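You operate a simulated robot arm through the tools that you are given. There is no shell and no other tool. Be economical: measure what you need, move in short steps, check, and stop when the job is done.

Carry out the task below with a simulated two-armed robot. There is one attempt and no reset: what you move stays moved.

TASK
Pick up the white bag from the shelf under the table with one hand, pass it to the other hand and put it on the drum bench top. Set down upright: white bag.
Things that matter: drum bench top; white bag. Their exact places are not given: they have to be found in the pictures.

Only the result counts: the job must be done as asked and must still hold three seconds after the hand-in. Knocking over, shifting, dropping, spilling or breaking anything else fails it.

THE ROBOT
Two 6-joint arms with two-finger grippers on one trunk, on a base that drives. Base frame: it is fixed to the floor where the robot stands at the start and does not move with it; the origin is under the middle of the robot, x ahead of it, y to its left, z up. Readings come in m, rad, newtons and seconds.
The left shoulder is at the start at [0.06, 0.143, 0.6], the right one opposite. With the tool pointing down near the work surface each hand reaches from about 0.1 to 0.68 m from the robot's upright axis, wherever it stands, measured 20 degrees to its own side. Places, roughly: drum bench top [-0.7, -3.3, 0.8]. Payload 2.45 kg a hand.
Tool frame (each hand has its own): the origin (TCP) lies between the finger pads and is the grasp point; the fingertips stand 0.026 m ahead of it; z points along the fingers, y is the line along which they close. The gripper opens to 0.096 m. The gripper's body begins 0.069 m behind the TCP.
Orientation is that of the tool frame in the base frame, as [roll, pitch, yaw] about the fixed x, y, z axes, in that order (R = Rz(yaw) Ry(pitch) Rx(roll)). With the fingers straight down and closing along the base's y, the tool's x points along the base's -x, its y along +y and its z along -z.

THE INTERFACE
- The arms move only by the tool drive_tool. It takes "left_steps", "right_steps" or both (then of equal length, played together; a hand with none holds still); each is a list of rows, each a list of 7 numbers: the shift along the base's x, y, z in m, then the turn, a rotation vector about the base's x, y, z in rad, then the gripper command, from -1 (fully open) to 1 (shut), values between in proportion. In form: [[tx, ty, tz, ax, ay, az, fingers], ...]. A call has 1 to 20 rows; each row is the pose to reach, as a shift and turn from the pose commanded when the call began. Each row takes 0.2 s and may step no farther than 0.05 m and 0.15 rad from the row before; otherwise, or with a gripper value out of range, the whole call is refused. Where a pose cannot be reached the arm comes as near as it can. A force on the tool above 40 N (or 10 N above the force at the start of the call, whichever is more), or a blocked arm, ends the call early, and 0.2 s more pass. Each finger halts on what it meets, pressing with about 20 N; the grip force reading is that of the motor and also rises with nothing between the fingers. The clock runs only during rows and for 0.2 s after the last one: add rows that repeat a pose to give the fingers time. The reply holds the time, the measured pose of the TCP, the force on the tool along the base axes, the opening and the grip force, in the units named above and with some noise, with the torque about the TCP (base axes, N m) and any sound that the robot's microphone picked up, and new pictures: "show" is both (left out), scene, wrist or none (wrist: the cameras of the hands that moved).
- Cameras (640 x 400 px; columns grow to the right, rows downward): "scene" is now at [0.1074, 0.0285, 1.1802]; the picture's right is [0.54, -0.84, -0.00], its down [-0.79, -0.50, -0.36] and it looks along [0.30, 0.20, -0.93] (base axes); focal length 271 px, centre (320, 200). "left" rides on the left gripper at [0.082, -0.003, -0.098] in its tool frame; the picture's right is [0.04, 1.00, 0.00], its down [-0.73, 0.03, -0.68] and it looks along [-0.68, 0.03, 0.73] (tool axes); focal length 256 px, centre (320, 200). "right" rides on the right gripper at [0.082, 0.003, -0.098] in its tool frame; the picture's right is [-0.04, 1.00, 0.00], its down [-0.73, -0.03, -0.68] and it looks along [-0.68, -0.03, 0.73] (tool axes); focal length 256 px, centre (320, 200).
- move_column(by): slides the trunk up (or, below 0, down) by that many m; the arms and the scene camera ride with it, the base frame stays. It gives what a move gives, with no picture.
- steer(legs): drives the robot by 1 to 6 legs, each [ahead, turn to the left] in m and rad, along the robot's own axes; the way and the turn of a leg run together, so that a leg with both is an arc; at most 1.5 m and 3.142 rad a leg. The arms and the cameras ride along, it lands a little off, and it stops where it bumps. It gives what a move gives, and a new picture of the scene camera.
- head_to(pan, tilt): turns the head with the scene camera to pan (to the left, within 1.501 rad either way) and tilt (down, from -0.506 to 1.204), counted from straight ahead of the robot. It gives what a move gives, and a new picture of the scene camera.
- pixel_to_xyz(camera, pixels): for up to 12 pixels [column, row] of the newest picture of that camera ("zoom" is the newest enlarged one), the place [x, y, z] in the base frame of the surface seen there, good to about 0.003 m. No time passes.
- enlarge(camera, box): a new picture of the part [left, top, right, bottom] of that camera's present view, enlarged. No time passes.
- close_job(): hands the job in; it is judged then, once.

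Go step by step. Measure first, check grasps and placings, and put right what went wrong. The budget is 80 turns and 260 pictures, counting those below and the enlarged ones. Unless the task says otherwise, let go and move clear before handing in.

The tools are called after "Request:" as name(argument=value, ...) on one line, values as JSON. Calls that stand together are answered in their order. drive_tool: Moves the arms, as the interface text tells. Its arguments: {"type":"object","properties":{"left_steps":{"type":"array"},"right_steps":{"type":"array"},"show":{"type":"string","enum":["both","scene","wrist","none"]}},"required":[]} The other tools are called the same way: move_column (by) slides the trunk up or down; steer (legs) drives the base; head_to (pan, tilt) turns the head that bears the scene camera; pixel_to_xyz (camera, pixels) gives the place of the surface under pixels of a picture; enlarge (camera, box) takes an enlarged picture of a part of a camera's view; close_job () hands the job in.

At the start:

```text
clock: 0.0
left_tool_pos: [0.3082, 0.3608, 0.5103]
left_tool_rot: [3.141, -0.001, -3.137]
left_wrist_force: [0.2, 0.5, -0.1]
left_torque: [0.0, -0.01, -0.03]
left_gripper_width: 0.0958
left_grasp_force: 0.0
right_tool_pos: [0.3026, -0.0158, 0.5303]
right_tool_rot: [3.141, 0.0, -3.136]
right_wrist_force: [0.1, -1.1, -0.7]
right_torque: [-0.02, 0.01, 0.0]
right_gripper_width: 0.0961
right_grasp_force: 0.0
trunk travel left (down, up): [-0.225, 0.365]
robot x, y, heading: [0.004, -0.0009, 0.001]
head pan, tilt: [0.569, 1.201]
```

scene: 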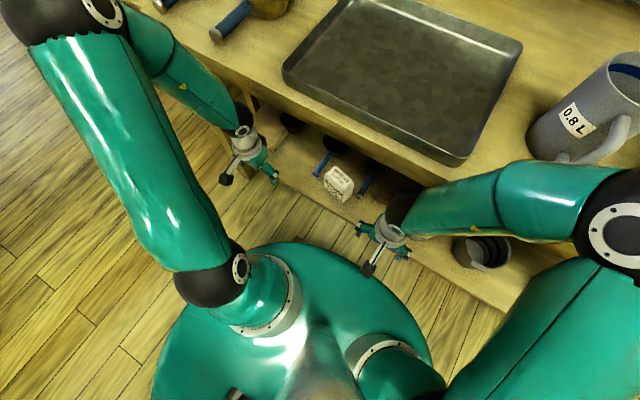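
right: 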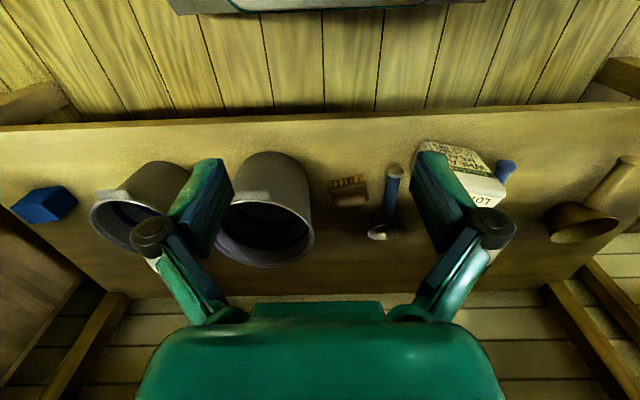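
left: 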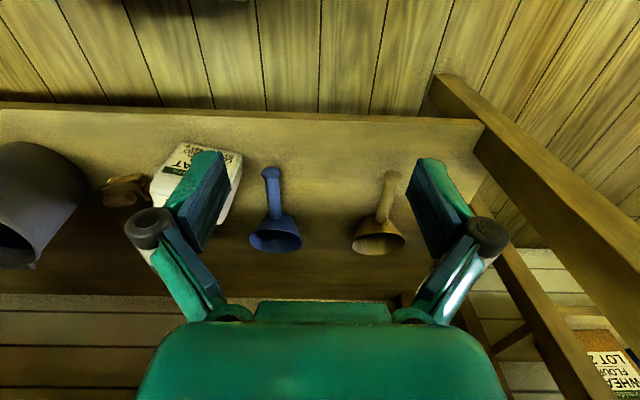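

The white bag shows in the scene at about (338,183), on the shelf under the table, between blue and tan scoops. I'll enlarge it and measure.

Request:
enlarge(camera="scene", box=[240, 80, 440, 260])

Request:
pixel_to_xyz(camera="scene", pixels=[[338, 172], [328, 178], [350, 182], [345, 200], [327, 186], [338, 190], [320, 168], [362, 190], [305, 175], [300, 90], [440, 155], [380, 150]])

Request:
pixel_to_xyz(camera="left", pixels=[[183, 148], [238, 158], [222, 210], [160, 185], [275, 240], [270, 175], [270, 205], [125, 190], [100, 110], [300, 120], [220, 290], [480, 125]])

Request:
pixel_to_xyz(camera="right", pixels=[[460, 150], [495, 180], [490, 205], [392, 175], [380, 230], [348, 190], [270, 160], [505, 170], [500, 120], [300, 240], [425, 145], [590, 220]])

```text
2.22 times, centred on (340, 170) of scene
```

zoom: 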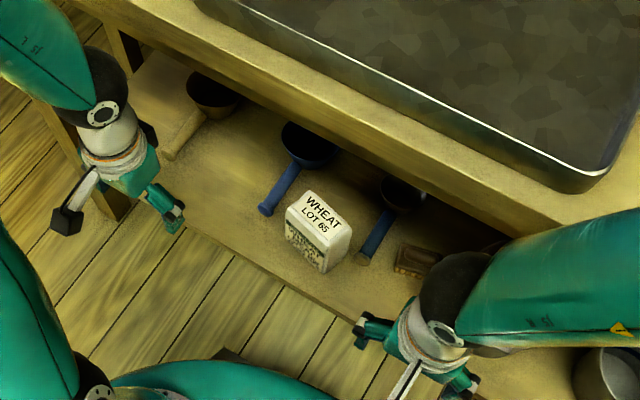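

```text
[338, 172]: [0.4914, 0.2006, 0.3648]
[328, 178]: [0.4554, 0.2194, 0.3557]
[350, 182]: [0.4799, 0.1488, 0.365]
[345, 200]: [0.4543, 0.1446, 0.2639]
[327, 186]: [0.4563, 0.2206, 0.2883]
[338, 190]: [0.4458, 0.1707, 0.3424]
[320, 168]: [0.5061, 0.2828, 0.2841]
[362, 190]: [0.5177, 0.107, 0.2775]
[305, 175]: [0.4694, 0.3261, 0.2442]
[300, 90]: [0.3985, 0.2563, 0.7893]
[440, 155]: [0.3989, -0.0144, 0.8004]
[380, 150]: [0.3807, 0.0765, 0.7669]
```

```text
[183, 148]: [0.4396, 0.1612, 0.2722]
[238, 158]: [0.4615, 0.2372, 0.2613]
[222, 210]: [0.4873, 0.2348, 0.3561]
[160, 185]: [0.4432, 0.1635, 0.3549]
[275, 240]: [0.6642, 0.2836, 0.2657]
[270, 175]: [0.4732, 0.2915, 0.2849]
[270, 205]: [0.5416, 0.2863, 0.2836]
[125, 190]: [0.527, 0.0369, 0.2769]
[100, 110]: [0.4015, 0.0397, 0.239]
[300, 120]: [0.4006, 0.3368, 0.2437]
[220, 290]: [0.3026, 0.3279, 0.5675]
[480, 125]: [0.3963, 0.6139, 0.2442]
```

```text
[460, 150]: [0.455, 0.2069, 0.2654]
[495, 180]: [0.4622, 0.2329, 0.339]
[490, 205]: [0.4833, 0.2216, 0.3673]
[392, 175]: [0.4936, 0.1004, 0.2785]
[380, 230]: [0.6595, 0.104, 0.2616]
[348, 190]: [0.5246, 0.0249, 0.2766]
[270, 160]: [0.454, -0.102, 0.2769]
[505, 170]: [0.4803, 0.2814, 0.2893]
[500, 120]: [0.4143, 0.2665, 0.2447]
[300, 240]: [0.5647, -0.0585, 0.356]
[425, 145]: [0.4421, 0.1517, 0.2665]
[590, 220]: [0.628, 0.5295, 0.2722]
```

The bag's front is near x 0.445 to 0.462, y 0.15 to 0.237, with the top at z 0.365 and the shelf at 0.244. I'll measure the top face outline on the zoom, and zoom in through the wrist cameras.

Request:
pixel_to_xyz(camera="zoom", pixels=[[290, 209], [309, 194], [350, 226], [331, 250], [320, 222], [300, 205], [340, 235], [325, 205], [312, 235], [338, 250], [285, 228], [349, 238]])

Request:
enlarge(camera="right", box=[360, 100, 560, 260])

Request:
head_to(pan=-1.4, tilt=0.3)

```text
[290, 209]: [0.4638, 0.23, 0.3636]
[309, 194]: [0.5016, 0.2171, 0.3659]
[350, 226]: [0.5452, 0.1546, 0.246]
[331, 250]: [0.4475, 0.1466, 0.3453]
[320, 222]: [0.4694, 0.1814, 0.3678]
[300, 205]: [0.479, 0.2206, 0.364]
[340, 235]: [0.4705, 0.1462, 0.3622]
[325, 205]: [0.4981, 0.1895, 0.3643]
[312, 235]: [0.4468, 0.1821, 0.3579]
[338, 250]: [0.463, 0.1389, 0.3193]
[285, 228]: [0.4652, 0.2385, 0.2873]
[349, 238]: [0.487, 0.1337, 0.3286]
```

```text
2.50 times, centred on (460, 180) of right
```

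zoom: 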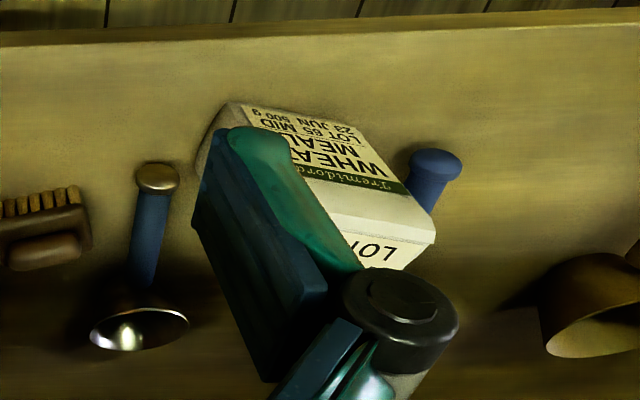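

```text
clock: 1.9
left_tool_pos: [0.3091, 0.3602, 0.5113]
left_tool_rot: [3.14, 0.0, -3.137]
left_wrist_force: [-0.2, 0.0, -0.4]
left_torque: [-0.03, 0.0, -0.01]
left_gripper_width: 0.0961
left_grasp_force: 0.0
right_tool_pos: [0.3032, -0.0166, 0.5294]
right_tool_rot: [3.141, 0.0, -3.136]
right_wrist_force: [-0.1, 0.7, -0.1]
right_torque: [0.05, 0.01, 0.01]
right_gripper_width: 0.096
right_grasp_force: 0.0
trunk travel left (down, up): [-0.225, 0.365]
robot x, y, heading: [0.0013, -0.007, -0.002]
head pan, tilt: [-1.4, 0.3]
```

scene: 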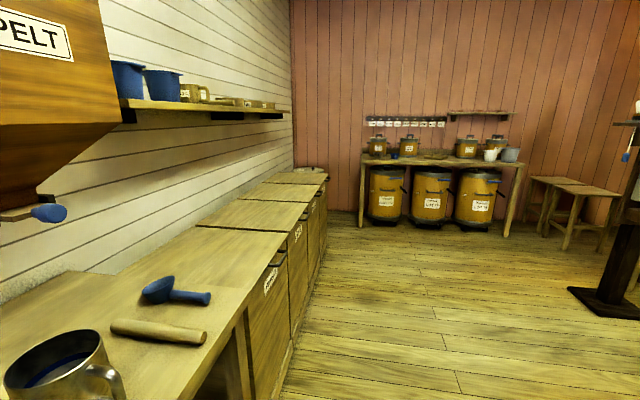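

The bench with the drums under it is against the far right wall, with its top around (440,157). I'll zoom in on it and measure.

Request:
enlarge(camera="scene", box=[340, 100, 540, 240])

Request:
pixel_to_xyz(camera="scene", pixels=[[363, 160], [521, 165], [440, 158], [378, 157], [410, 156], [440, 164], [430, 195], [500, 158], [540, 180], [570, 190], [480, 300], [325, 190]])

Request:
head_to(pan=1.0, tilt=0.5)

```text
2.86 times, centred on (440, 170) of scene
```

zoom: 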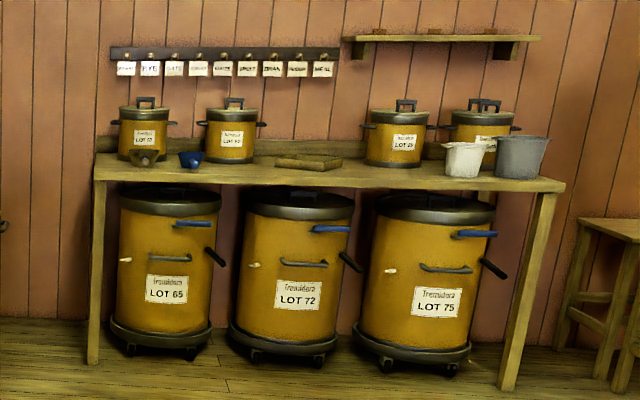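

```text
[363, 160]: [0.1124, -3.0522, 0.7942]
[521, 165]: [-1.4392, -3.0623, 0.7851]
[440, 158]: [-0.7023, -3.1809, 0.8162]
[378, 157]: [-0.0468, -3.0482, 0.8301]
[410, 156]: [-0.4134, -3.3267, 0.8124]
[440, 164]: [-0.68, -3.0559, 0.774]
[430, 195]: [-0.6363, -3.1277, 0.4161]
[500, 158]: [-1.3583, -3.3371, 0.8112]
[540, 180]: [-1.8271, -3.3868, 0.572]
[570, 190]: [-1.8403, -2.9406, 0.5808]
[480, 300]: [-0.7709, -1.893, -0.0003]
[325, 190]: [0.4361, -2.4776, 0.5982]
```

```text
clock: 4.1
left_tool_pos: [0.3094, 0.3616, 0.5118]
left_tool_rot: [-3.141, 0.0, -3.138]
left_wrist_force: [0.2, -0.1, -0.2]
left_torque: [0.03, 0.04, 0.02]
left_gripper_width: 0.0959
left_grasp_force: 0.1
right_tool_pos: [0.3044, -0.0161, 0.5296]
right_tool_rot: [-3.139, -0.001, -3.136]
right_wrist_force: [0.3, -0.6, -0.5]
right_torque: [0.0, 0.01, 0.03]
right_gripper_width: 0.0962
right_grasp_force: 0.1
trunk travel left (down, up): [-0.225, 0.365]
robot x, y, heading: [-0.0014, 0.0017, 0.001]
head pan, tilt: [1.0, 0.499]
```

scene: 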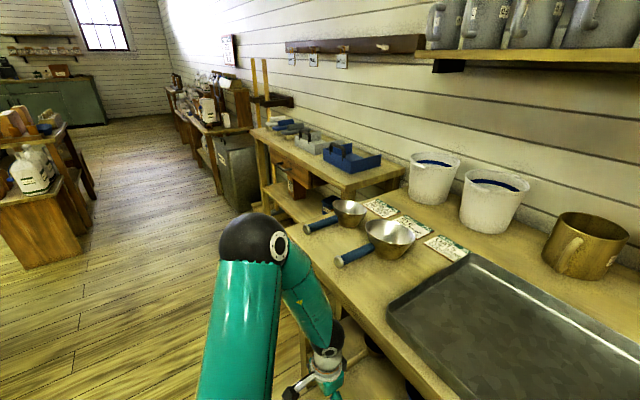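

The drum bench has its front edge at y≈-3.05 and its top at z≈0.81, with free room along the front. Next I'll look back down at the pick area to check clearances of the base and the arm before lowering the trunk.

Request:
head_to(pan=0.45, tilt=1.1)

Request:
enlarge(camera="left", box=[60, 80, 340, 280])

```text
clock: 5.1
left_tool_pos: [0.3087, 0.361, 0.5118]
left_tool_rot: [-3.141, -0.001, -3.136]
left_wrist_force: [0.4, -0.9, 0.7]
left_torque: [-0.01, 0.0, -0.01]
left_gripper_width: 0.0961
left_grasp_force: 0.2
right_tool_pos: [0.3039, -0.0166, 0.5303]
right_tool_rot: [3.141, 0.001, -3.136]
right_wrist_force: [-0.2, 0.0, -0.2]
right_torque: [-0.01, -0.01, 0.01]
right_gripper_width: 0.0961
right_grasp_force: 0.0
trunk travel left (down, up): [-0.225, 0.365]
robot x, y, heading: [-0.0028, -0.0014, 0.002]
head pan, tilt: [0.45, 1.1]
```

scene: 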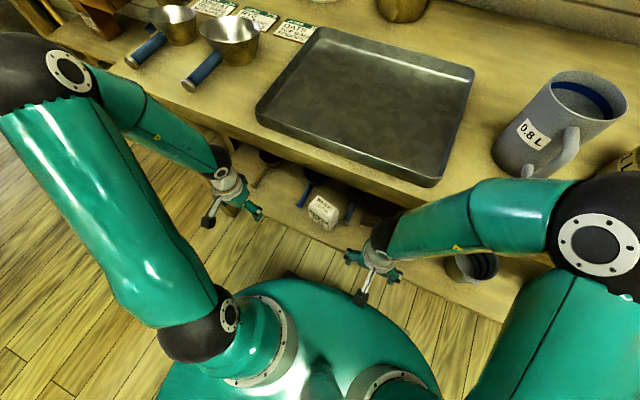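

```text
2.00 times, centred on (200, 180) of left
```

zoom: 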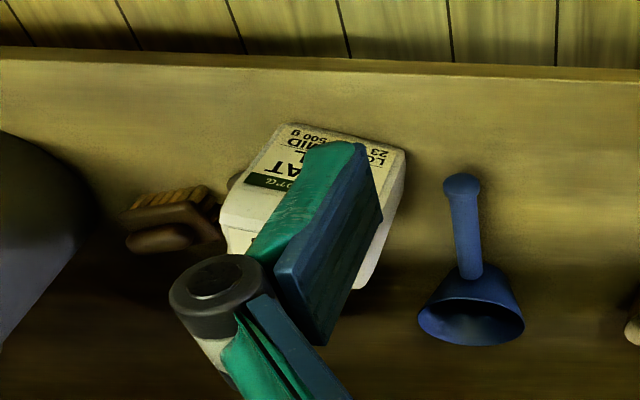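

Request:
pixel_to_xyz(camera="scene", pixels=[[300, 285], [250, 320], [200, 340], [220, 160], [60, 60], [172, 135], [225, 185], [260, 140], [242, 115], [415, 225], [600, 200], [375, 245]])

Request:
pixel_to_xyz(camera="left", pixels=[[177, 144], [235, 153], [170, 190], [215, 225], [238, 160], [228, 205], [30, 108], [330, 120], [450, 125], [455, 108], [190, 100], [270, 250]])

```text
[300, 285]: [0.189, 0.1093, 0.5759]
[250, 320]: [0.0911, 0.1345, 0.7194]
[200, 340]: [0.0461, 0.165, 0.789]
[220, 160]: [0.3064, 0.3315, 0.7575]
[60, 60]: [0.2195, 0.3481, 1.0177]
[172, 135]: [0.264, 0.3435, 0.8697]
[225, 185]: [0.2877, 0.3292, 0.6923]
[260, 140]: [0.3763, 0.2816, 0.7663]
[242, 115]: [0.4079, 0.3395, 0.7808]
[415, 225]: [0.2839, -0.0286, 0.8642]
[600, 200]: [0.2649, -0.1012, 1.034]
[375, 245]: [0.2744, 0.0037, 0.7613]
```

```text
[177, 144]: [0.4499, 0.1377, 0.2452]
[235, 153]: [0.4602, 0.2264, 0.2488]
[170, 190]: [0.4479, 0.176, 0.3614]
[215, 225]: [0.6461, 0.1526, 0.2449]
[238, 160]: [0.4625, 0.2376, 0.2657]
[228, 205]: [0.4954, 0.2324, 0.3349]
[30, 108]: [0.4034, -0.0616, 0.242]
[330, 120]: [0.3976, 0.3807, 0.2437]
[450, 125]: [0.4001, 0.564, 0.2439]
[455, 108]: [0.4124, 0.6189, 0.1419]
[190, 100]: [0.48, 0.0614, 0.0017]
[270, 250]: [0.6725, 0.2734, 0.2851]
```

The forearm needs to clear the table edge near x 0.376. I'll find the lower rim of the table front.

Request:
pixel_to_xyz(camera="scene", pixels=[[300, 158], [300, 163], [300, 168], [300, 172], [300, 176], [345, 180], [345, 185], [345, 190], [345, 196], [345, 202], [270, 152], [270, 158]])

Request:
enlarge(camera="scene", box=[240, 120, 400, 240])

```text
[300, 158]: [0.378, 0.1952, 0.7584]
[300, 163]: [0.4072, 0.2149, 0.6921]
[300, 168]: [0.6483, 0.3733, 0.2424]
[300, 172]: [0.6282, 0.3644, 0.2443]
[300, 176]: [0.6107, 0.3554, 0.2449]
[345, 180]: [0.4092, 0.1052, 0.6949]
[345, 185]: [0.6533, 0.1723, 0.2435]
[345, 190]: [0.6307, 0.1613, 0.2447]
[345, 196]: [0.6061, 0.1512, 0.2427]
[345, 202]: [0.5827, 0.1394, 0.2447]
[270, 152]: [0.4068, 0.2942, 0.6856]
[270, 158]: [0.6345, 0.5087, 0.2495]
```

```text
3.33 times, centred on (320, 180) of scene
```

zoom: 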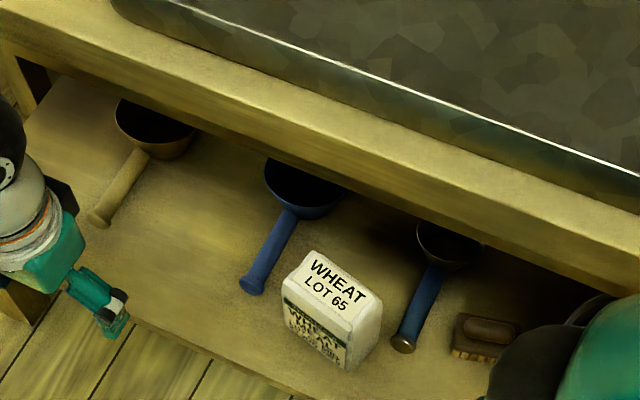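

The bag is about 0.055 thick (along its ±15.7° yawed depth) and 0.093 wide, so I'll grip it across the thickness from above, sliding in low past the apron (bottom z≈0.68). First I'll raise the hands and back off so the forearm will lie flatter.

Request:
drive_tool(left_steps=[[-0.03, 0, 0.04, 0, 0, 0, -1], [-0.05, 0, 0.08, 0, 0, 0, -1], [-0.05, 0, 0.12, 0, 0, 0, -1], [-0.05, 0, 0.15, 0, 0, 0, -1]], right_steps=[[-0.03, 0, 0.04, 0, 0, 0, -1], [-0.05, -0.04, 0.08, 0, 0, 0, -1], [-0.05, -0.08, 0.12, 0, 0, 0, -1], [-0.05, -0.12, 0.15, 0, 0, 0, -1]], show="none")

Request:
steer(legs=[[-0.15, 0]])

Request:
move_column(by=-0.22)

```text
refused: row 2 steps farther than a row can; nothing moved
```

```text
clock: 6.5
left_tool_pos: [0.1589, 0.3598, 0.5104]
left_tool_rot: [-3.14, 0.002, -3.136]
left_wrist_force: [1.0, -1.0, 0.9]
left_torque: [-0.02, 0.01, 0.02]
left_gripper_width: 0.0958
left_grasp_force: 0.1
right_tool_pos: [0.1534, -0.0172, 0.5308]
right_tool_rot: [-3.141, 0.001, -3.136]
right_wrist_force: [0.0, 0.3, 0.0]
right_torque: [-0.03, -0.01, -0.01]
right_gripper_width: 0.0959
right_grasp_force: 0.1
trunk travel left (down, up): [-0.225, 0.365]
robot x, y, heading: [-0.1485, 0.0012, 0.0]
head pan, tilt: [0.45, 1.1]
```

scene: 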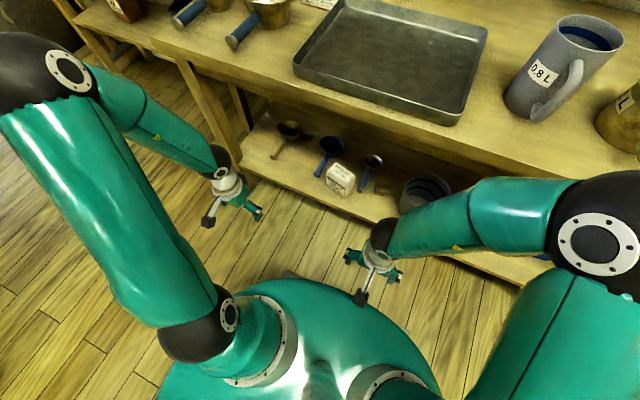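

```text
clock: 8.8
left_tool_pos: [0.1583, 0.3608, 0.2928]
left_tool_rot: [3.141, 0.002, -3.136]
left_wrist_force: [-0.8, 0.5, 0.0]
left_torque: [0.01, -0.01, 0.02]
left_gripper_width: 0.096
left_grasp_force: 0.1
right_tool_pos: [0.152, -0.0166, 0.3109]
right_tool_rot: [3.142, -0.001, -3.135]
right_wrist_force: [0.2, 0.5, 0.8]
right_torque: [0.01, 0.02, 0.02]
right_gripper_width: 0.0959
right_grasp_force: 0.0
trunk travel left (down, up): [-0.005, 0.585]
robot x, y, heading: [-0.1492, 0.001, -0.0]
head pan, tilt: [0.45, 1.1]
```

The trunk is down with no contact. Next I'll turn the left hand by -1.85 rad so it closes along the bag's thickness, rising to z 0.34, and lift the right hand a bit.

Request:
drive_tool(left_steps=[[0.0, 0, 0.02, 0, 0, -0.14, -1], [0.01, 0, 0.04, 0, 0, -0.28, -1], [0.02, 0, 0.05, 0, 0, -0.42, -1], [0.02, 0, 0.05, 0, 0, -0.56, -1], [0.02, 0, 0.05, 0, 0, -0.7, -1], [0.02, 0, 0.05, 0, 0, -0.84, -1], [0.02, 0, 0.05, 0, 0, -0.98, -1], [0.02, 0, 0.05, 0, 0, -1.12, -1], [0.02, 0, 0.05, 0, 0, -1.26, -1], [0.02, 0, 0.05, 0, 0, -1.4, -1], [0.02, 0, 0.05, 0, 0, -1.54, -1], [0.02, 0, 0.05, 0, 0, -1.68, -1], [0.02, 0, 0.05, 0, 0, -1.78, -1], [0.02, 0, 0.05, 0, 0, -1.85, -1]], right_steps=[[0, 0, 0.03, 0, 0, 0, -1], [0, -0.02, 0.06, 0, 0, 0, -1], [0, -0.04, 0.1, 0, 0, 0, -1], [0, -0.06, 0.12, 0, 0, 0, -1], [0, -0.08, 0.14, 0, 0, 0, -1], [0, -0.1, 0.14, 0, 0, 0, -1], [0, -0.12, 0.14, 0, 0, 0, -1], [0, -0.12, 0.14, 0, 0, 0, -1], [0, -0.12, 0.14, 0, 0, 0, -1], [0, -0.12, 0.14, 0, 0, 0, -1], [0, -0.12, 0.14, 0, 0, 0, -1], [0, -0.12, 0.14, 0, 0, 0, -1], [0, -0.12, 0.14, 0, 0, 0, -1], [0, -0.12, 0.14, 0, 0, 0, -1]])

```text
clock: 11.8
left_tool_pos: [0.1422, 0.3121, 0.23]
left_tool_rot: [3.047, -0.034, 1.373]
left_wrist_force: [-0.3, 0.4, -0.4]
left_torque: [0.02, 0.0, -0.03]
left_gripper_width: 0.0962
left_grasp_force: 0.1
left hand out of reach, approached as far as the arm can: row 2, 3, 4, 5, 6, 7, 8, 9, 10, 11, 12, 13, 14
right_tool_pos: [0.1535, -0.1369, 0.4507]
right_tool_rot: [-3.141, 0.001, -3.139]
right_wrist_force: [0.3, 0.5, 0.3]
right_torque: [0.02, 0.0, 0.04]
right_gripper_width: 0.0961
right_grasp_force: 0.1
trunk travel left (down, up): [-0.005, 0.585]
robot x, y, heading: [-0.1484, 0.0002, -0.005]
head pan, tilt: [0.45, 1.1]
```

scene: 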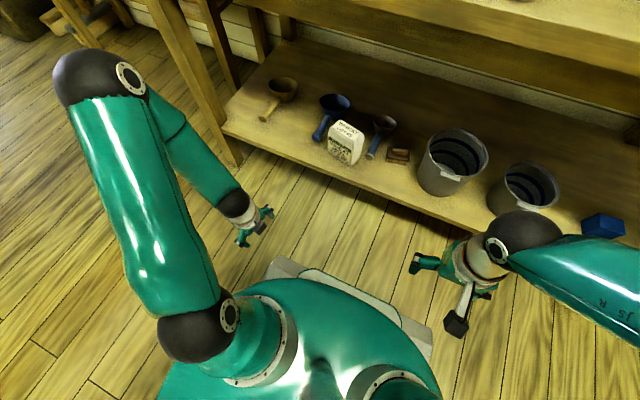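
right: 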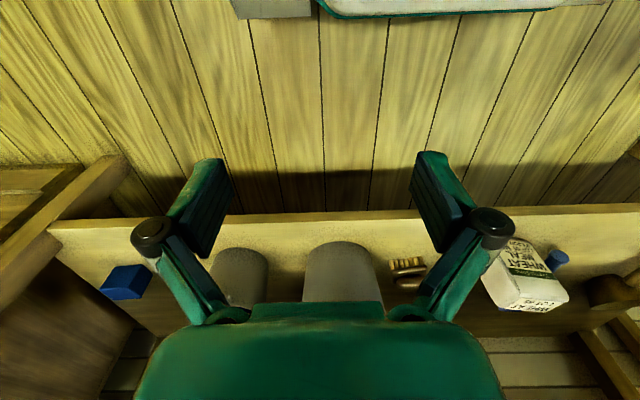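
left: 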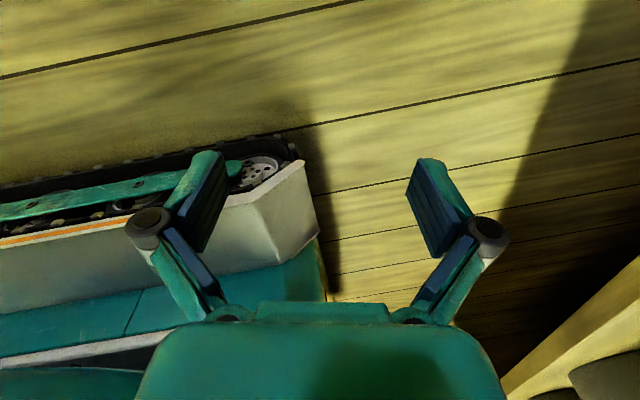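

The left hand stopped short at (0.142,0.312,0.230), close to a wrist limit at this base angle. Moving it forward should free it, so I'll take a few steps ahead and up and read back.

Request:
drive_tool(left_steps=[[0.03, 0.0, 0.02, 0, 0, 0, -1], [0.06, 0.0, 0.03, 0, 0, 0, -1], [0.09, 0, 0.03, 0, 0, 0, -1], [0.09, 0, 0.03, 0, 0, 0, -1]], show="none")

```text
clock: 12.8
left_tool_pos: [0.1896, 0.2775, 0.2185]
left_tool_rot: [3.039, -0.032, 1.379]
left_wrist_force: [0.1, 0.8, -1.6]
left_torque: [0.03, 0.0, 0.03]
left_gripper_width: 0.096
left_grasp_force: 0.0
left hand out of reach, approached as far as the arm can: row 1, 2, 3, 4
right_tool_pos: [0.1532, -0.1364, 0.4495]
right_tool_rot: [-3.14, -0.002, -3.137]
right_wrist_force: [1.0, 0.5, 0.4]
right_torque: [0.0, -0.02, 0.02]
right_gripper_width: 0.0963
right_grasp_force: 0.1
trunk travel left (down, up): [-0.005, 0.585]
robot x, y, heading: [-0.1507, 0.0008, -0.004]
head pan, tilt: [0.45, 1.1]
```

It's drifting the wrong way at that wrist limit. I'll turn back the other way (positive yaw) and use the opposite grasp orientation.

Request:
drive_tool(left_steps=[[0, 0.01, 0.01, 0, 0, 0.14, -1], [0, 0.02, 0.02, 0, 0, 0.28, -1], [0, 0.03, 0.03, 0, 0, 0.42, -1], [0, 0.04, 0.04, 0, 0, 0.56, -1], [0, 0.05, 0.05, 0, 0, 0.7, -1], [0, 0.05, 0.05, 0, 0, 0.84, -1], [0, 0.05, 0.05, 0, 0, 0.98, -1], [0, 0.05, 0.05, 0, 0, 1.12, -1], [0, 0.05, 0.05, 0, 0, 1.26, -1], [0, 0.05, 0.05, 0, 0, 1.4, -1], [0, 0.05, 0.05, 0, 0, 1.54, -1], [0, 0.05, 0.05, 0, 0, 1.68, -1], [0, 0.05, 0.05, 0, 0, 1.82, -1], [0, 0.05, 0.05, 0, 0, 1.82, -1]], show="scene")

```text
clock: 15.8
left_tool_pos: [0.1888, 0.3306, 0.2699]
left_tool_rot: [3.045, -0.033, -3.084]
left_wrist_force: [0.4, -0.5, -0.1]
left_torque: [0.03, -0.03, 0.03]
left_gripper_width: 0.0959
left_grasp_force: 0.1
right_tool_pos: [0.1529, -0.1359, 0.4492]
right_tool_rot: [3.141, 0.0, -3.139]
right_wrist_force: [0.8, 0.3, 0.0]
right_torque: [0.03, 0.0, -0.02]
right_gripper_width: 0.096
right_grasp_force: 0.0
trunk travel left (down, up): [-0.005, 0.585]
robot x, y, heading: [-0.1481, -0.0042, -0.001]
head pan, tilt: [0.45, 1.1]
```

scene: 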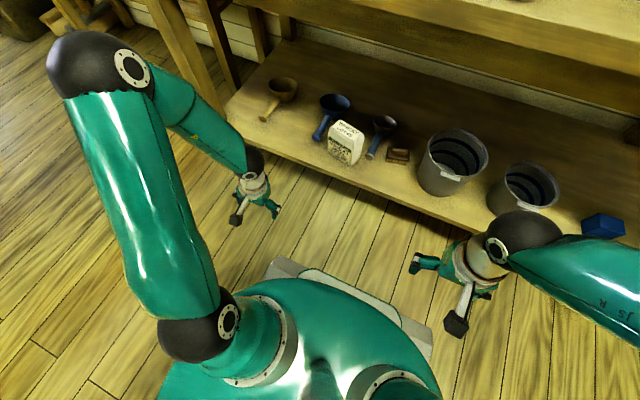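

That worked: the left hand is back near its starting yaw with a small tilt. I'll remove the tilt and rise to z≈0.345.

Request:
drive_tool(left_steps=[[0.0, 0, 0.035, -0.047, -0.019, 0, -1], [0.0, 0, 0.075, -0.0944, -0.0385, 0, -1], [0.0, 0, 0.075, -0.0944, -0.0385, 0, -1]], show="none")

Request:
drive_tool(left_steps=[[0.0, 0, 0, 0, 0, 0.14, -1], [0.0, 0, 0, 0, 0, 0.28, -1], [0.02, 0, 0, 0, 0, 0.42, -1], [0.04, 0, 0, 0, 0, 0.56, -1], [0.04, 0, 0, 0, 0, 0.7, -1], [0.04, 0, 0, 0, 0, 0.84, -1], [0.04, 0, 0, 0, 0, 0.98, -1], [0.04, 0, 0, 0, 0, 1.12, -1], [0.04, 0, 0, 0, 0, 1.24, -1], [0.04, 0, 0, 0, 0, 1.24, -1]])

```text
clock: 16.6
left_tool_pos: [0.1907, 0.329, 0.3451]
left_tool_rot: [-3.14, 0.002, -3.089]
left_wrist_force: [-1.0, 0.2, -0.6]
left_torque: [0.04, 0.0, 0.02]
left_gripper_width: 0.0958
left_grasp_force: 0.1
right_tool_pos: [0.1539, -0.1363, 0.45]
right_tool_rot: [-3.141, -0.001, -3.138]
right_wrist_force: [0.5, -0.3, 0.4]
right_torque: [0.01, 0.03, 0.03]
right_gripper_width: 0.0958
right_grasp_force: 0.0
trunk travel left (down, up): [-0.005, 0.585]
robot x, y, heading: [-0.149, -0.0, 0.0]
head pan, tilt: [0.45, 1.1]
```

```text
clock: 18.8
left_tool_pos: [0.2309, 0.331, 0.3454]
left_tool_rot: [-3.141, 0.004, -1.845]
left_wrist_force: [0.9, 0.3, -0.9]
left_torque: [0.0, 0.01, -0.01]
left_gripper_width: 0.096
left_grasp_force: 0.0
right_tool_pos: [0.1522, -0.1364, 0.4502]
right_tool_rot: [3.141, 0.0, -3.138]
right_wrist_force: [-0.3, -0.3, 0.3]
right_torque: [-0.04, 0.01, -0.01]
right_gripper_width: 0.0959
right_grasp_force: 0.1
trunk travel left (down, up): [-0.005, 0.585]
robot x, y, heading: [-0.1522, -0.0002, -0.003]
head pan, tilt: [0.45, 1.1]
```

scene: 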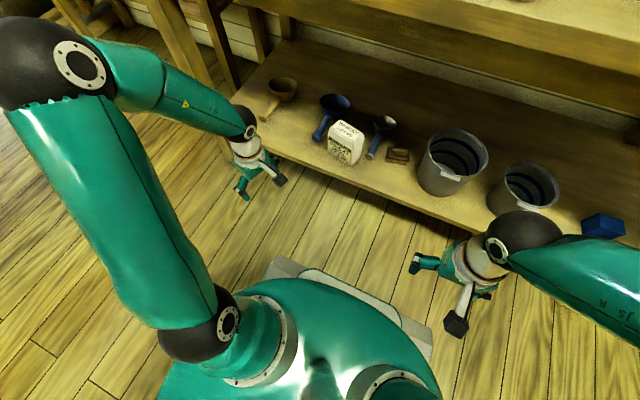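
left: 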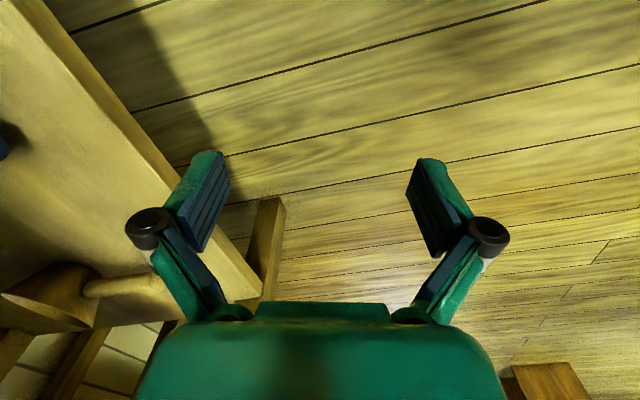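

The left hand is oriented right at (0.231,0.331,0.345) with yaw -1.845. I'll re-measure the bag from this lower view before going in.

Request:
enlarge(camera="scene", box=[300, 80, 420, 180])

Request:
pixel_to_xyz(camera="scene", pixels=[[331, 130], [342, 121], [363, 132], [352, 139], [345, 128], [328, 145], [350, 160], [362, 142], [324, 132], [335, 100], [281, 85], [340, 148]])

```text
4.00 times, centred on (360, 130) of scene
```

zoom: 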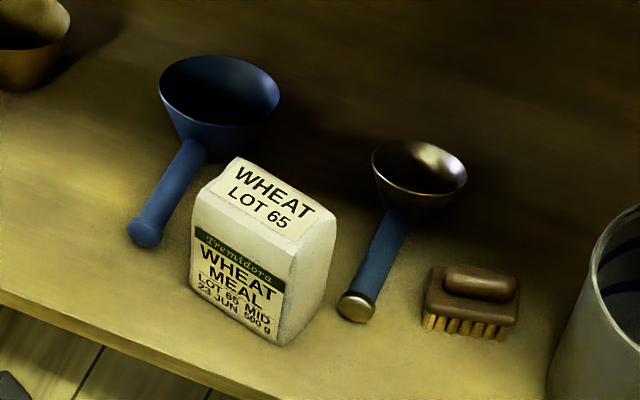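

```text
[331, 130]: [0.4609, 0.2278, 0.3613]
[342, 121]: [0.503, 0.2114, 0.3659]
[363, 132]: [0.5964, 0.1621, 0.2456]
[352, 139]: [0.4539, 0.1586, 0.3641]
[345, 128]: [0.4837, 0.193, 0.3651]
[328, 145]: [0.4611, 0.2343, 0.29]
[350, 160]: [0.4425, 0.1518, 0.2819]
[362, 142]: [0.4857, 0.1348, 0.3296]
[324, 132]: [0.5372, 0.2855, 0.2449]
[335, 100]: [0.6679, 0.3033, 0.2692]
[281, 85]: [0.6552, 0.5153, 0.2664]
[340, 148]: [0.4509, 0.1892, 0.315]
```

The measurements agree: bag centre ≈(0.476,0.186), free space to its left above the scoop handle. I'll go forward low at y≈0.32 to x≈0.40 and check the forearm against the apron.

Request:
drive_tool(left_steps=[[0.045, 0, 0, 0, 0, 0, -1], [0.09, 0, 0, 0, 0, 0, -1], [0.135, 0, 0, 0, 0, 0, -1], [0.18, -0.0, 0, 0, 0, 0, -1], [0.18, 0, 0, 0, 0, 0, -1]])

```text
clock: 20.0
left_tool_pos: [0.4092, 0.3305, 0.3459]
left_tool_rot: [-3.14, 0.0, -1.849]
left_wrist_force: [0.6, -0.2, -0.1]
left_torque: [0.02, 0.0, -0.01]
left_gripper_width: 0.096
left_grasp_force: 0.1
right_tool_pos: [0.1524, -0.1354, 0.451]
right_tool_rot: [3.141, 0.001, -3.136]
right_wrist_force: [-0.2, -0.3, 1.1]
right_torque: [-0.02, -0.03, -0.01]
right_gripper_width: 0.0958
right_grasp_force: 0.0
trunk travel left (down, up): [-0.005, 0.585]
robot x, y, heading: [-0.1469, 0.0014, 0.001]
head pan, tilt: [0.45, 1.1]
```

scene: 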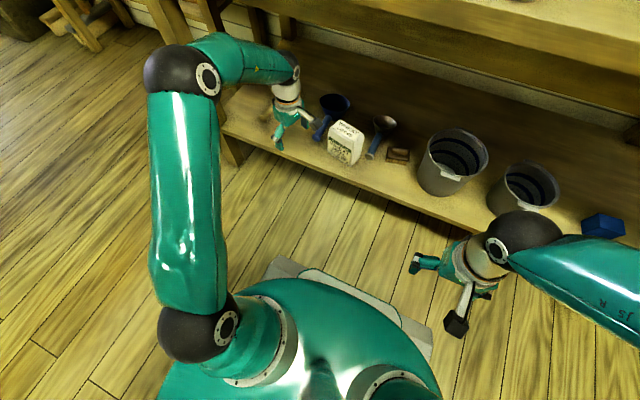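
left: 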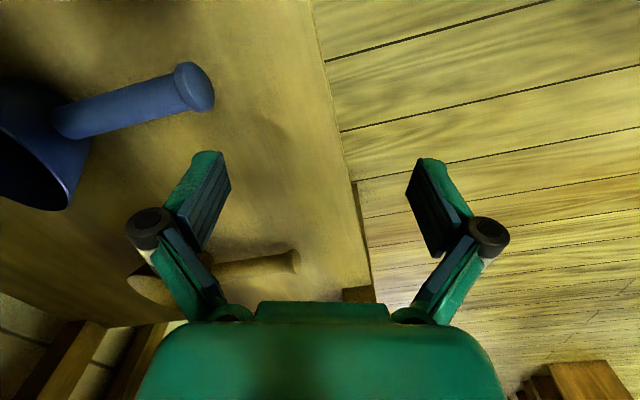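

The arm is going under cleanly; I'll check the forearm heights against the apron.

Request:
pixel_to_xyz(camera="scene", pixels=[[180, 60], [215, 40], [235, 45], [260, 52], [270, 65], [285, 65], [292, 90], [300, 10], [300, 20], [330, 22]])

```text
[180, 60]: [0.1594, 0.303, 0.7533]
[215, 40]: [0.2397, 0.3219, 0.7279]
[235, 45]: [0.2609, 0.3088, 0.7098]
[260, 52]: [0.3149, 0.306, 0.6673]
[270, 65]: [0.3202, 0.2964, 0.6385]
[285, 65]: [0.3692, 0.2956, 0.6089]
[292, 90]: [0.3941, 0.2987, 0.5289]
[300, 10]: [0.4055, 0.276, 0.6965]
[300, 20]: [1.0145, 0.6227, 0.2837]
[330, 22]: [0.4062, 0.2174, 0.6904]
```

Forearm top will be about 0.64 at the apron plane (bottom 0.685), which is clear. I'll continue to the start of the slide, left of the bag.

Request:
drive_tool(left_steps=[[0.04, -0.01, 0, 0, 0, 0, -1], [0.075, -0.018, 0, 0, 0, 0, -1], [0.1, -0.025, 0, 0, 0, 0, -1], [0.1, -0.025, 0, 0, 0, 0, -1]])

```text
clock: 21.0
left_tool_pos: [0.5086, 0.3016, 0.3458]
left_tool_rot: [3.141, -0.002, -1.851]
left_wrist_force: [0.7, 0.0, 0.5]
left_torque: [0.02, 0.0, -0.03]
left_gripper_width: 0.0964
left_grasp_force: 0.1
right_tool_pos: [0.1538, -0.1362, 0.4494]
right_tool_rot: [-3.141, -0.001, -3.136]
right_wrist_force: [0.9, 0.3, -0.2]
right_torque: [0.01, 0.02, -0.01]
right_gripper_width: 0.0959
right_grasp_force: 0.0
trunk travel left (down, up): [-0.005, 0.585]
robot x, y, heading: [-0.1476, 0.0008, 0.001]
head pan, tilt: [0.45, 1.1]
```

scene: 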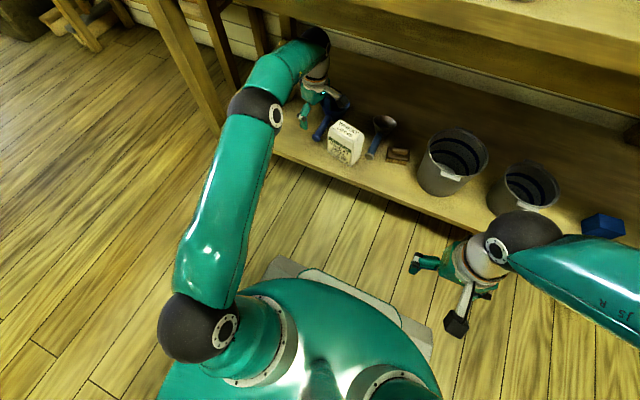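
left: 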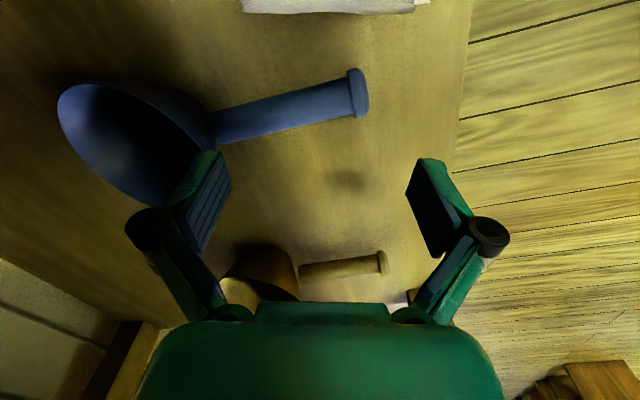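

The bag's left end appears at the top of the left view, columns 242–428, nearly centred between the fingers. I'll slide toward it half way.

Request:
drive_tool(left_steps=[[-0.011, -0.035, 0, 0, 0, 0, -1], [-0.019, -0.058, 0, 0, 0, 0, -1], [-0.019, -0.058, 0, 0, 0, 0, -1]])

```text
clock: 21.8
left_tool_pos: [0.4912, 0.2464, 0.3464]
left_tool_rot: [3.141, 0.002, -1.849]
left_wrist_force: [0.5, 0.4, -0.1]
left_torque: [0.02, 0.01, 0.0]
left_gripper_width: 0.0962
left_grasp_force: 0.1
right_tool_pos: [0.1534, -0.1367, 0.4507]
right_tool_rot: [3.141, 0.001, -3.138]
right_wrist_force: [-0.1, 1.1, 0.2]
right_torque: [-0.01, 0.01, 0.01]
right_gripper_width: 0.0961
right_grasp_force: 0.1
trunk travel left (down, up): [-0.005, 0.585]
robot x, y, heading: [-0.1514, 0.0022, -0.0]
head pan, tilt: [0.45, 1.1]
```

scene: 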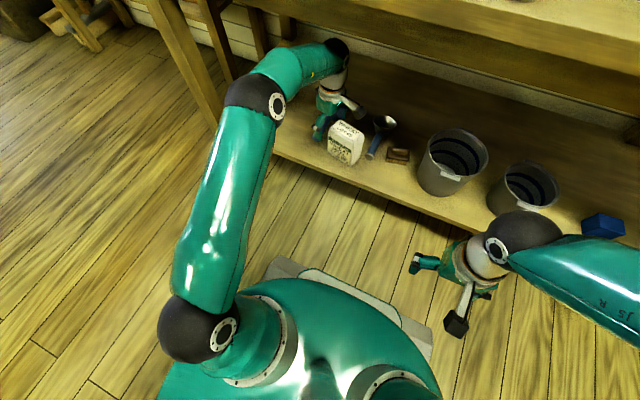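
left: 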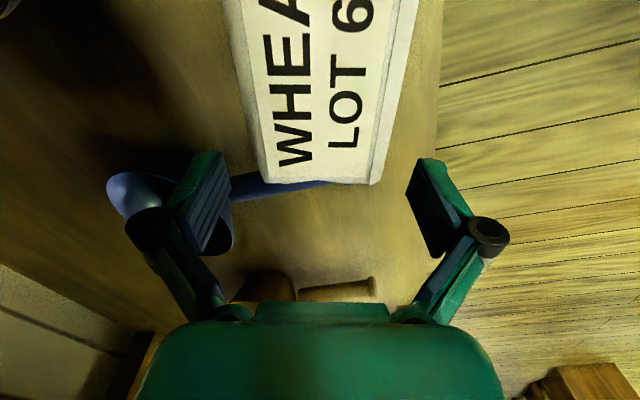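

The bag is well centred between the fingers (columns 260–375 against pads at 231 and 407) and its edges are parallel. I'll slide the remaining 6 cm.

Request:
drive_tool(left_steps=[[-0.0085, -0.03, 0, 0, 0, 0, -1], [-0.0165, -0.06, 0, 0, 0, 0, -1], [-0.0165, -0.06, 0, 0, 0, 0, -1]])

```text
clock: 22.6
left_tool_pos: [0.475, 0.1887, 0.345]
left_tool_rot: [-3.139, 0.003, -1.85]
left_wrist_force: [0.0, 0.9, 0.5]
left_torque: [0.01, -0.03, 0.01]
left_gripper_width: 0.096
left_grasp_force: 0.1
right_tool_pos: [0.1536, -0.1365, 0.4499]
right_tool_rot: [-3.14, 0.002, -3.137]
right_wrist_force: [0.2, -0.4, 0.7]
right_torque: [0.01, 0.01, -0.04]
right_gripper_width: 0.0961
right_grasp_force: 0.1
trunk travel left (down, up): [-0.005, 0.585]
robot x, y, heading: [-0.152, -0.0019, -0.005]
head pan, tilt: [0.45, 1.1]
```

scene: 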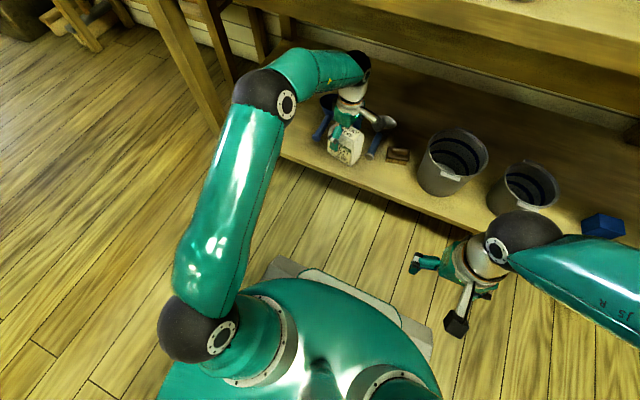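
left: 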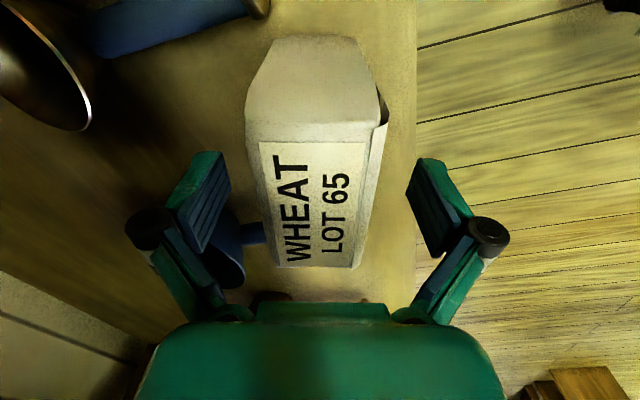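

The fingers straddle the bag centrally. Closing.

Request:
drive_tool(left_steps=[[0, 0, -0.004, 0, 0, 0, -0.2], [0, 0, -0.004, 0, 0, 0, 0.3], [0, 0, -0.004, 0, 0, 0, 1], [0, 0, -0.004, 0, 0, 0, 1], [0, 0, -0.004, 0, 0, 0, 1], [0, 0, -0.004, 0, 0, 0, 1]], show="wrist")

```text
clock: 24.0
left_tool_pos: [0.4756, 0.1874, 0.3423]
left_tool_rot: [-3.14, 0.002, -1.847]
left_wrist_force: [3.8, -1.1, 6.7]
left_torque: [-0.17, -0.18, 0.06]
left_gripper_width: 0.056
left_grasp_force: 20.1
right_tool_pos: [0.1529, -0.1377, 0.4504]
right_tool_rot: [3.141, 0.001, -3.137]
right_wrist_force: [-1.1, 0.6, -1.1]
right_torque: [-0.01, -0.03, -0.01]
right_gripper_width: 0.096
right_grasp_force: 0.1
trunk travel left (down, up): [-0.005, 0.585]
robot x, y, heading: [-0.1497, -0.0027, 0.002]
head pan, tilt: [0.45, 1.1]
```

left: 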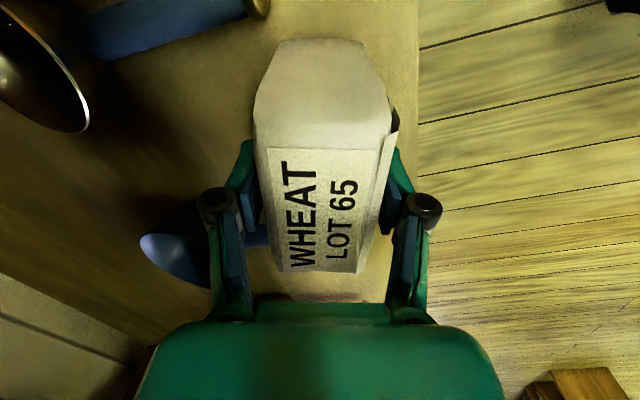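

The grip holds at 0.056 wide and 20 N. I'll lift about 2 cm in small steps.

Request:
drive_tool(left_steps=[[0, 0, 0.006, 0, 0, 0, 1], [0, 0, 0.012, 0, 0, 0, 1], [0, 0, 0.02, 0, 0, 0, 1], [0, 0, 0.024, 0, 0, 0, 1], [0, 0, 0.024, 0, 0, 0, 1]])

```text
clock: 25.2
left_tool_pos: [0.4743, 0.1871, 0.3649]
left_tool_rot: [-3.14, 0.0, -1.847]
left_wrist_force: [0.7, 0.3, -4.6]
left_torque: [-0.01, -0.01, 0.01]
left_gripper_width: 0.0558
left_grasp_force: 20.1
right_tool_pos: [0.1521, -0.1361, 0.449]
right_tool_rot: [-3.141, -0.002, -3.136]
right_wrist_force: [0.8, -0.4, 0.4]
right_torque: [0.04, 0.01, 0.01]
right_gripper_width: 0.096
right_grasp_force: 0.0
trunk travel left (down, up): [-0.005, 0.585]
robot x, y, heading: [-0.1563, -0.0014, 0.002]
head pan, tilt: [0.45, 1.1]
```

scene: 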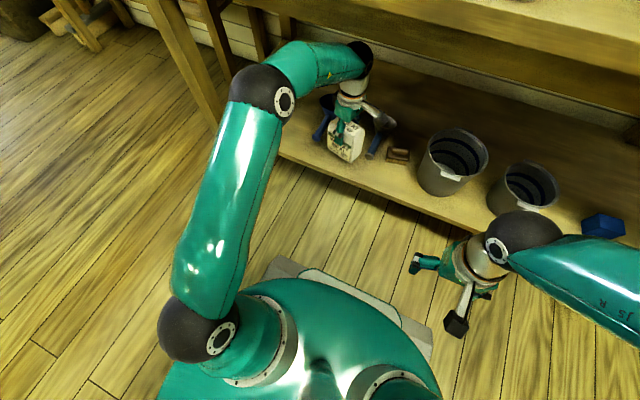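
left: 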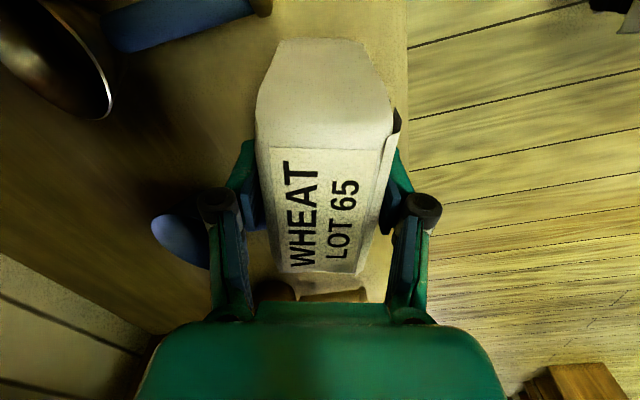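

The bag is lifted (4.9 N hanging, force symmetric). I'll draw it straight out with the arm.

Request:
drive_tool(left_steps=[[-0.03, 0, 0, 0, 0, 0, 1], [-0.07, 0, 0, 0, 0, 0, 1], [-0.11, 0, 0.0, 0, 0, 0, 1], [-0.15, 0, 0.0, 0, 0, 0, 1], [-0.19, 0.0, 0.0, 0, 0, 0, 1], [-0.22, 0.0, 0.02, 0, 0, 0, 1], [-0.22, 0.0, 0.06, 0, 0, 0, 1], [-0.22, 0, 0.06, 0, 0, 0, 1]], show="scene")

Request:
head_to(pan=1.5, tilt=0.4)

Request:
head_to(pan=-1.5, tilt=0.4)

```text
clock: 27.0
left_tool_pos: [0.2529, 0.189, 0.4282]
left_tool_rot: [3.14, 0.001, -1.848]
left_wrist_force: [0.3, 0.4, -4.4]
left_torque: [0.01, 0.02, 0.02]
left_gripper_width: 0.0558
left_grasp_force: 19.7
right_tool_pos: [0.1527, -0.1366, 0.4504]
right_tool_rot: [3.141, 0.001, -3.138]
right_wrist_force: [0.7, 0.8, 0.0]
right_torque: [0.02, 0.0, 0.02]
right_gripper_width: 0.0961
right_grasp_force: 0.1
trunk travel left (down, up): [-0.005, 0.585]
robot x, y, heading: [-0.1512, -0.0002, 0.002]
head pan, tilt: [0.45, 1.1]
```

scene: 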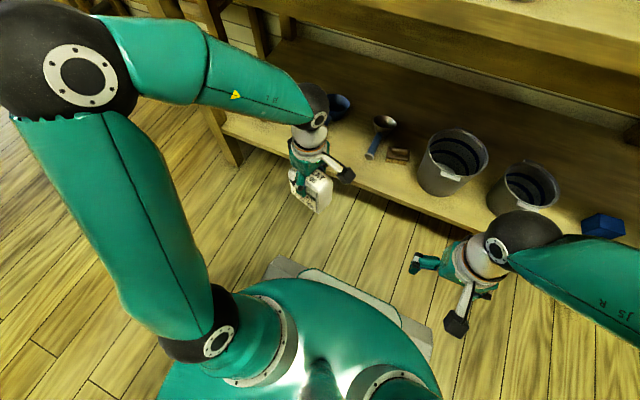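

```text
clock: 28.3
left_tool_pos: [0.2534, 0.1889, 0.4266]
left_tool_rot: [3.139, 0.002, -1.849]
left_wrist_force: [0.8, -0.1, -5.2]
left_torque: [0.0, -0.01, 0.02]
left_gripper_width: 0.0558
left_grasp_force: 20.1
right_tool_pos: [0.1521, -0.137, 0.4499]
right_tool_rot: [-3.14, -0.001, -3.14]
right_wrist_force: [0.3, 0.2, -0.6]
right_torque: [0.02, 0.01, 0.01]
right_gripper_width: 0.0962
right_grasp_force: 0.0
trunk travel left (down, up): [-0.005, 0.585]
robot x, y, heading: [-0.1525, -0.0015, 0.001]
head pan, tilt: [1.499, 0.4]
```

scene: 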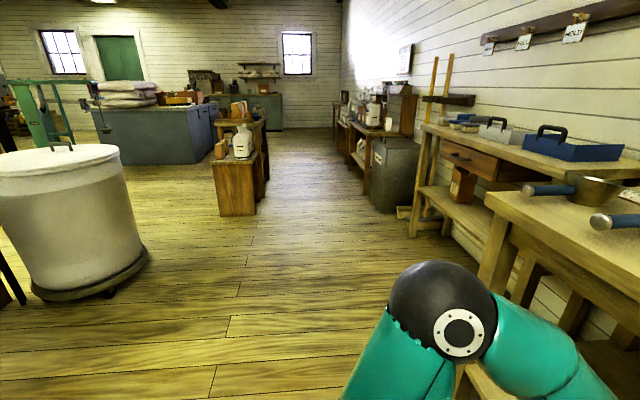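

```text
clock: 30.9
left_tool_pos: [0.2545, 0.1883, 0.4264]
left_tool_rot: [-3.141, 0.003, -1.849]
left_wrist_force: [0.8, 0.9, -5.0]
left_torque: [0.01, 0.03, -0.01]
left_gripper_width: 0.0558
left_grasp_force: 20.3
right_tool_pos: [0.153, -0.1362, 0.4499]
right_tool_rot: [3.141, 0.0, -3.136]
right_wrist_force: [-0.6, 0.3, 0.7]
right_torque: [0.04, -0.02, -0.02]
right_gripper_width: 0.0959
right_grasp_force: 0.0
trunk travel left (down, up): [-0.005, 0.585]
robot x, y, heading: [-0.1494, -0.0035, -0.003]
head pan, tilt: [-1.499, 0.4]
```

scene: 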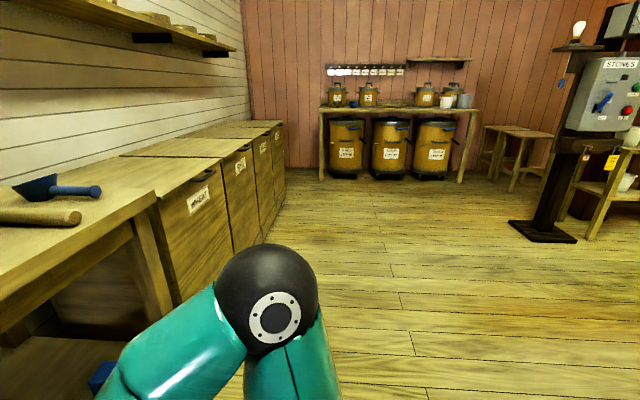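

The right side is open floor to the drum bench; the black post (540,230) needs to be avoided. I'll measure the obstacles.

Request:
pixel_to_xyz(camera="scene", pixels=[[512, 224], [540, 240], [575, 240], [225, 250], [145, 260], [330, 170], [460, 175], [400, 108], [395, 300], [600, 235], [425, 105], [368, 108]])

```text
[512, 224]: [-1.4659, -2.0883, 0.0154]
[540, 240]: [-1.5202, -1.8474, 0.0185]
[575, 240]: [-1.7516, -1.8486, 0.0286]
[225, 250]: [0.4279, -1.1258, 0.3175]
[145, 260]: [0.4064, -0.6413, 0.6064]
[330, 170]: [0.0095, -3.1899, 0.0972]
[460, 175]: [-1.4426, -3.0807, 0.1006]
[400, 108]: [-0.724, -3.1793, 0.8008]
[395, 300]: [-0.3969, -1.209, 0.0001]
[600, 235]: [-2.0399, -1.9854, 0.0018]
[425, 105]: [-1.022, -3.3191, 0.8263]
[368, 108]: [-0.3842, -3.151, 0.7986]
```

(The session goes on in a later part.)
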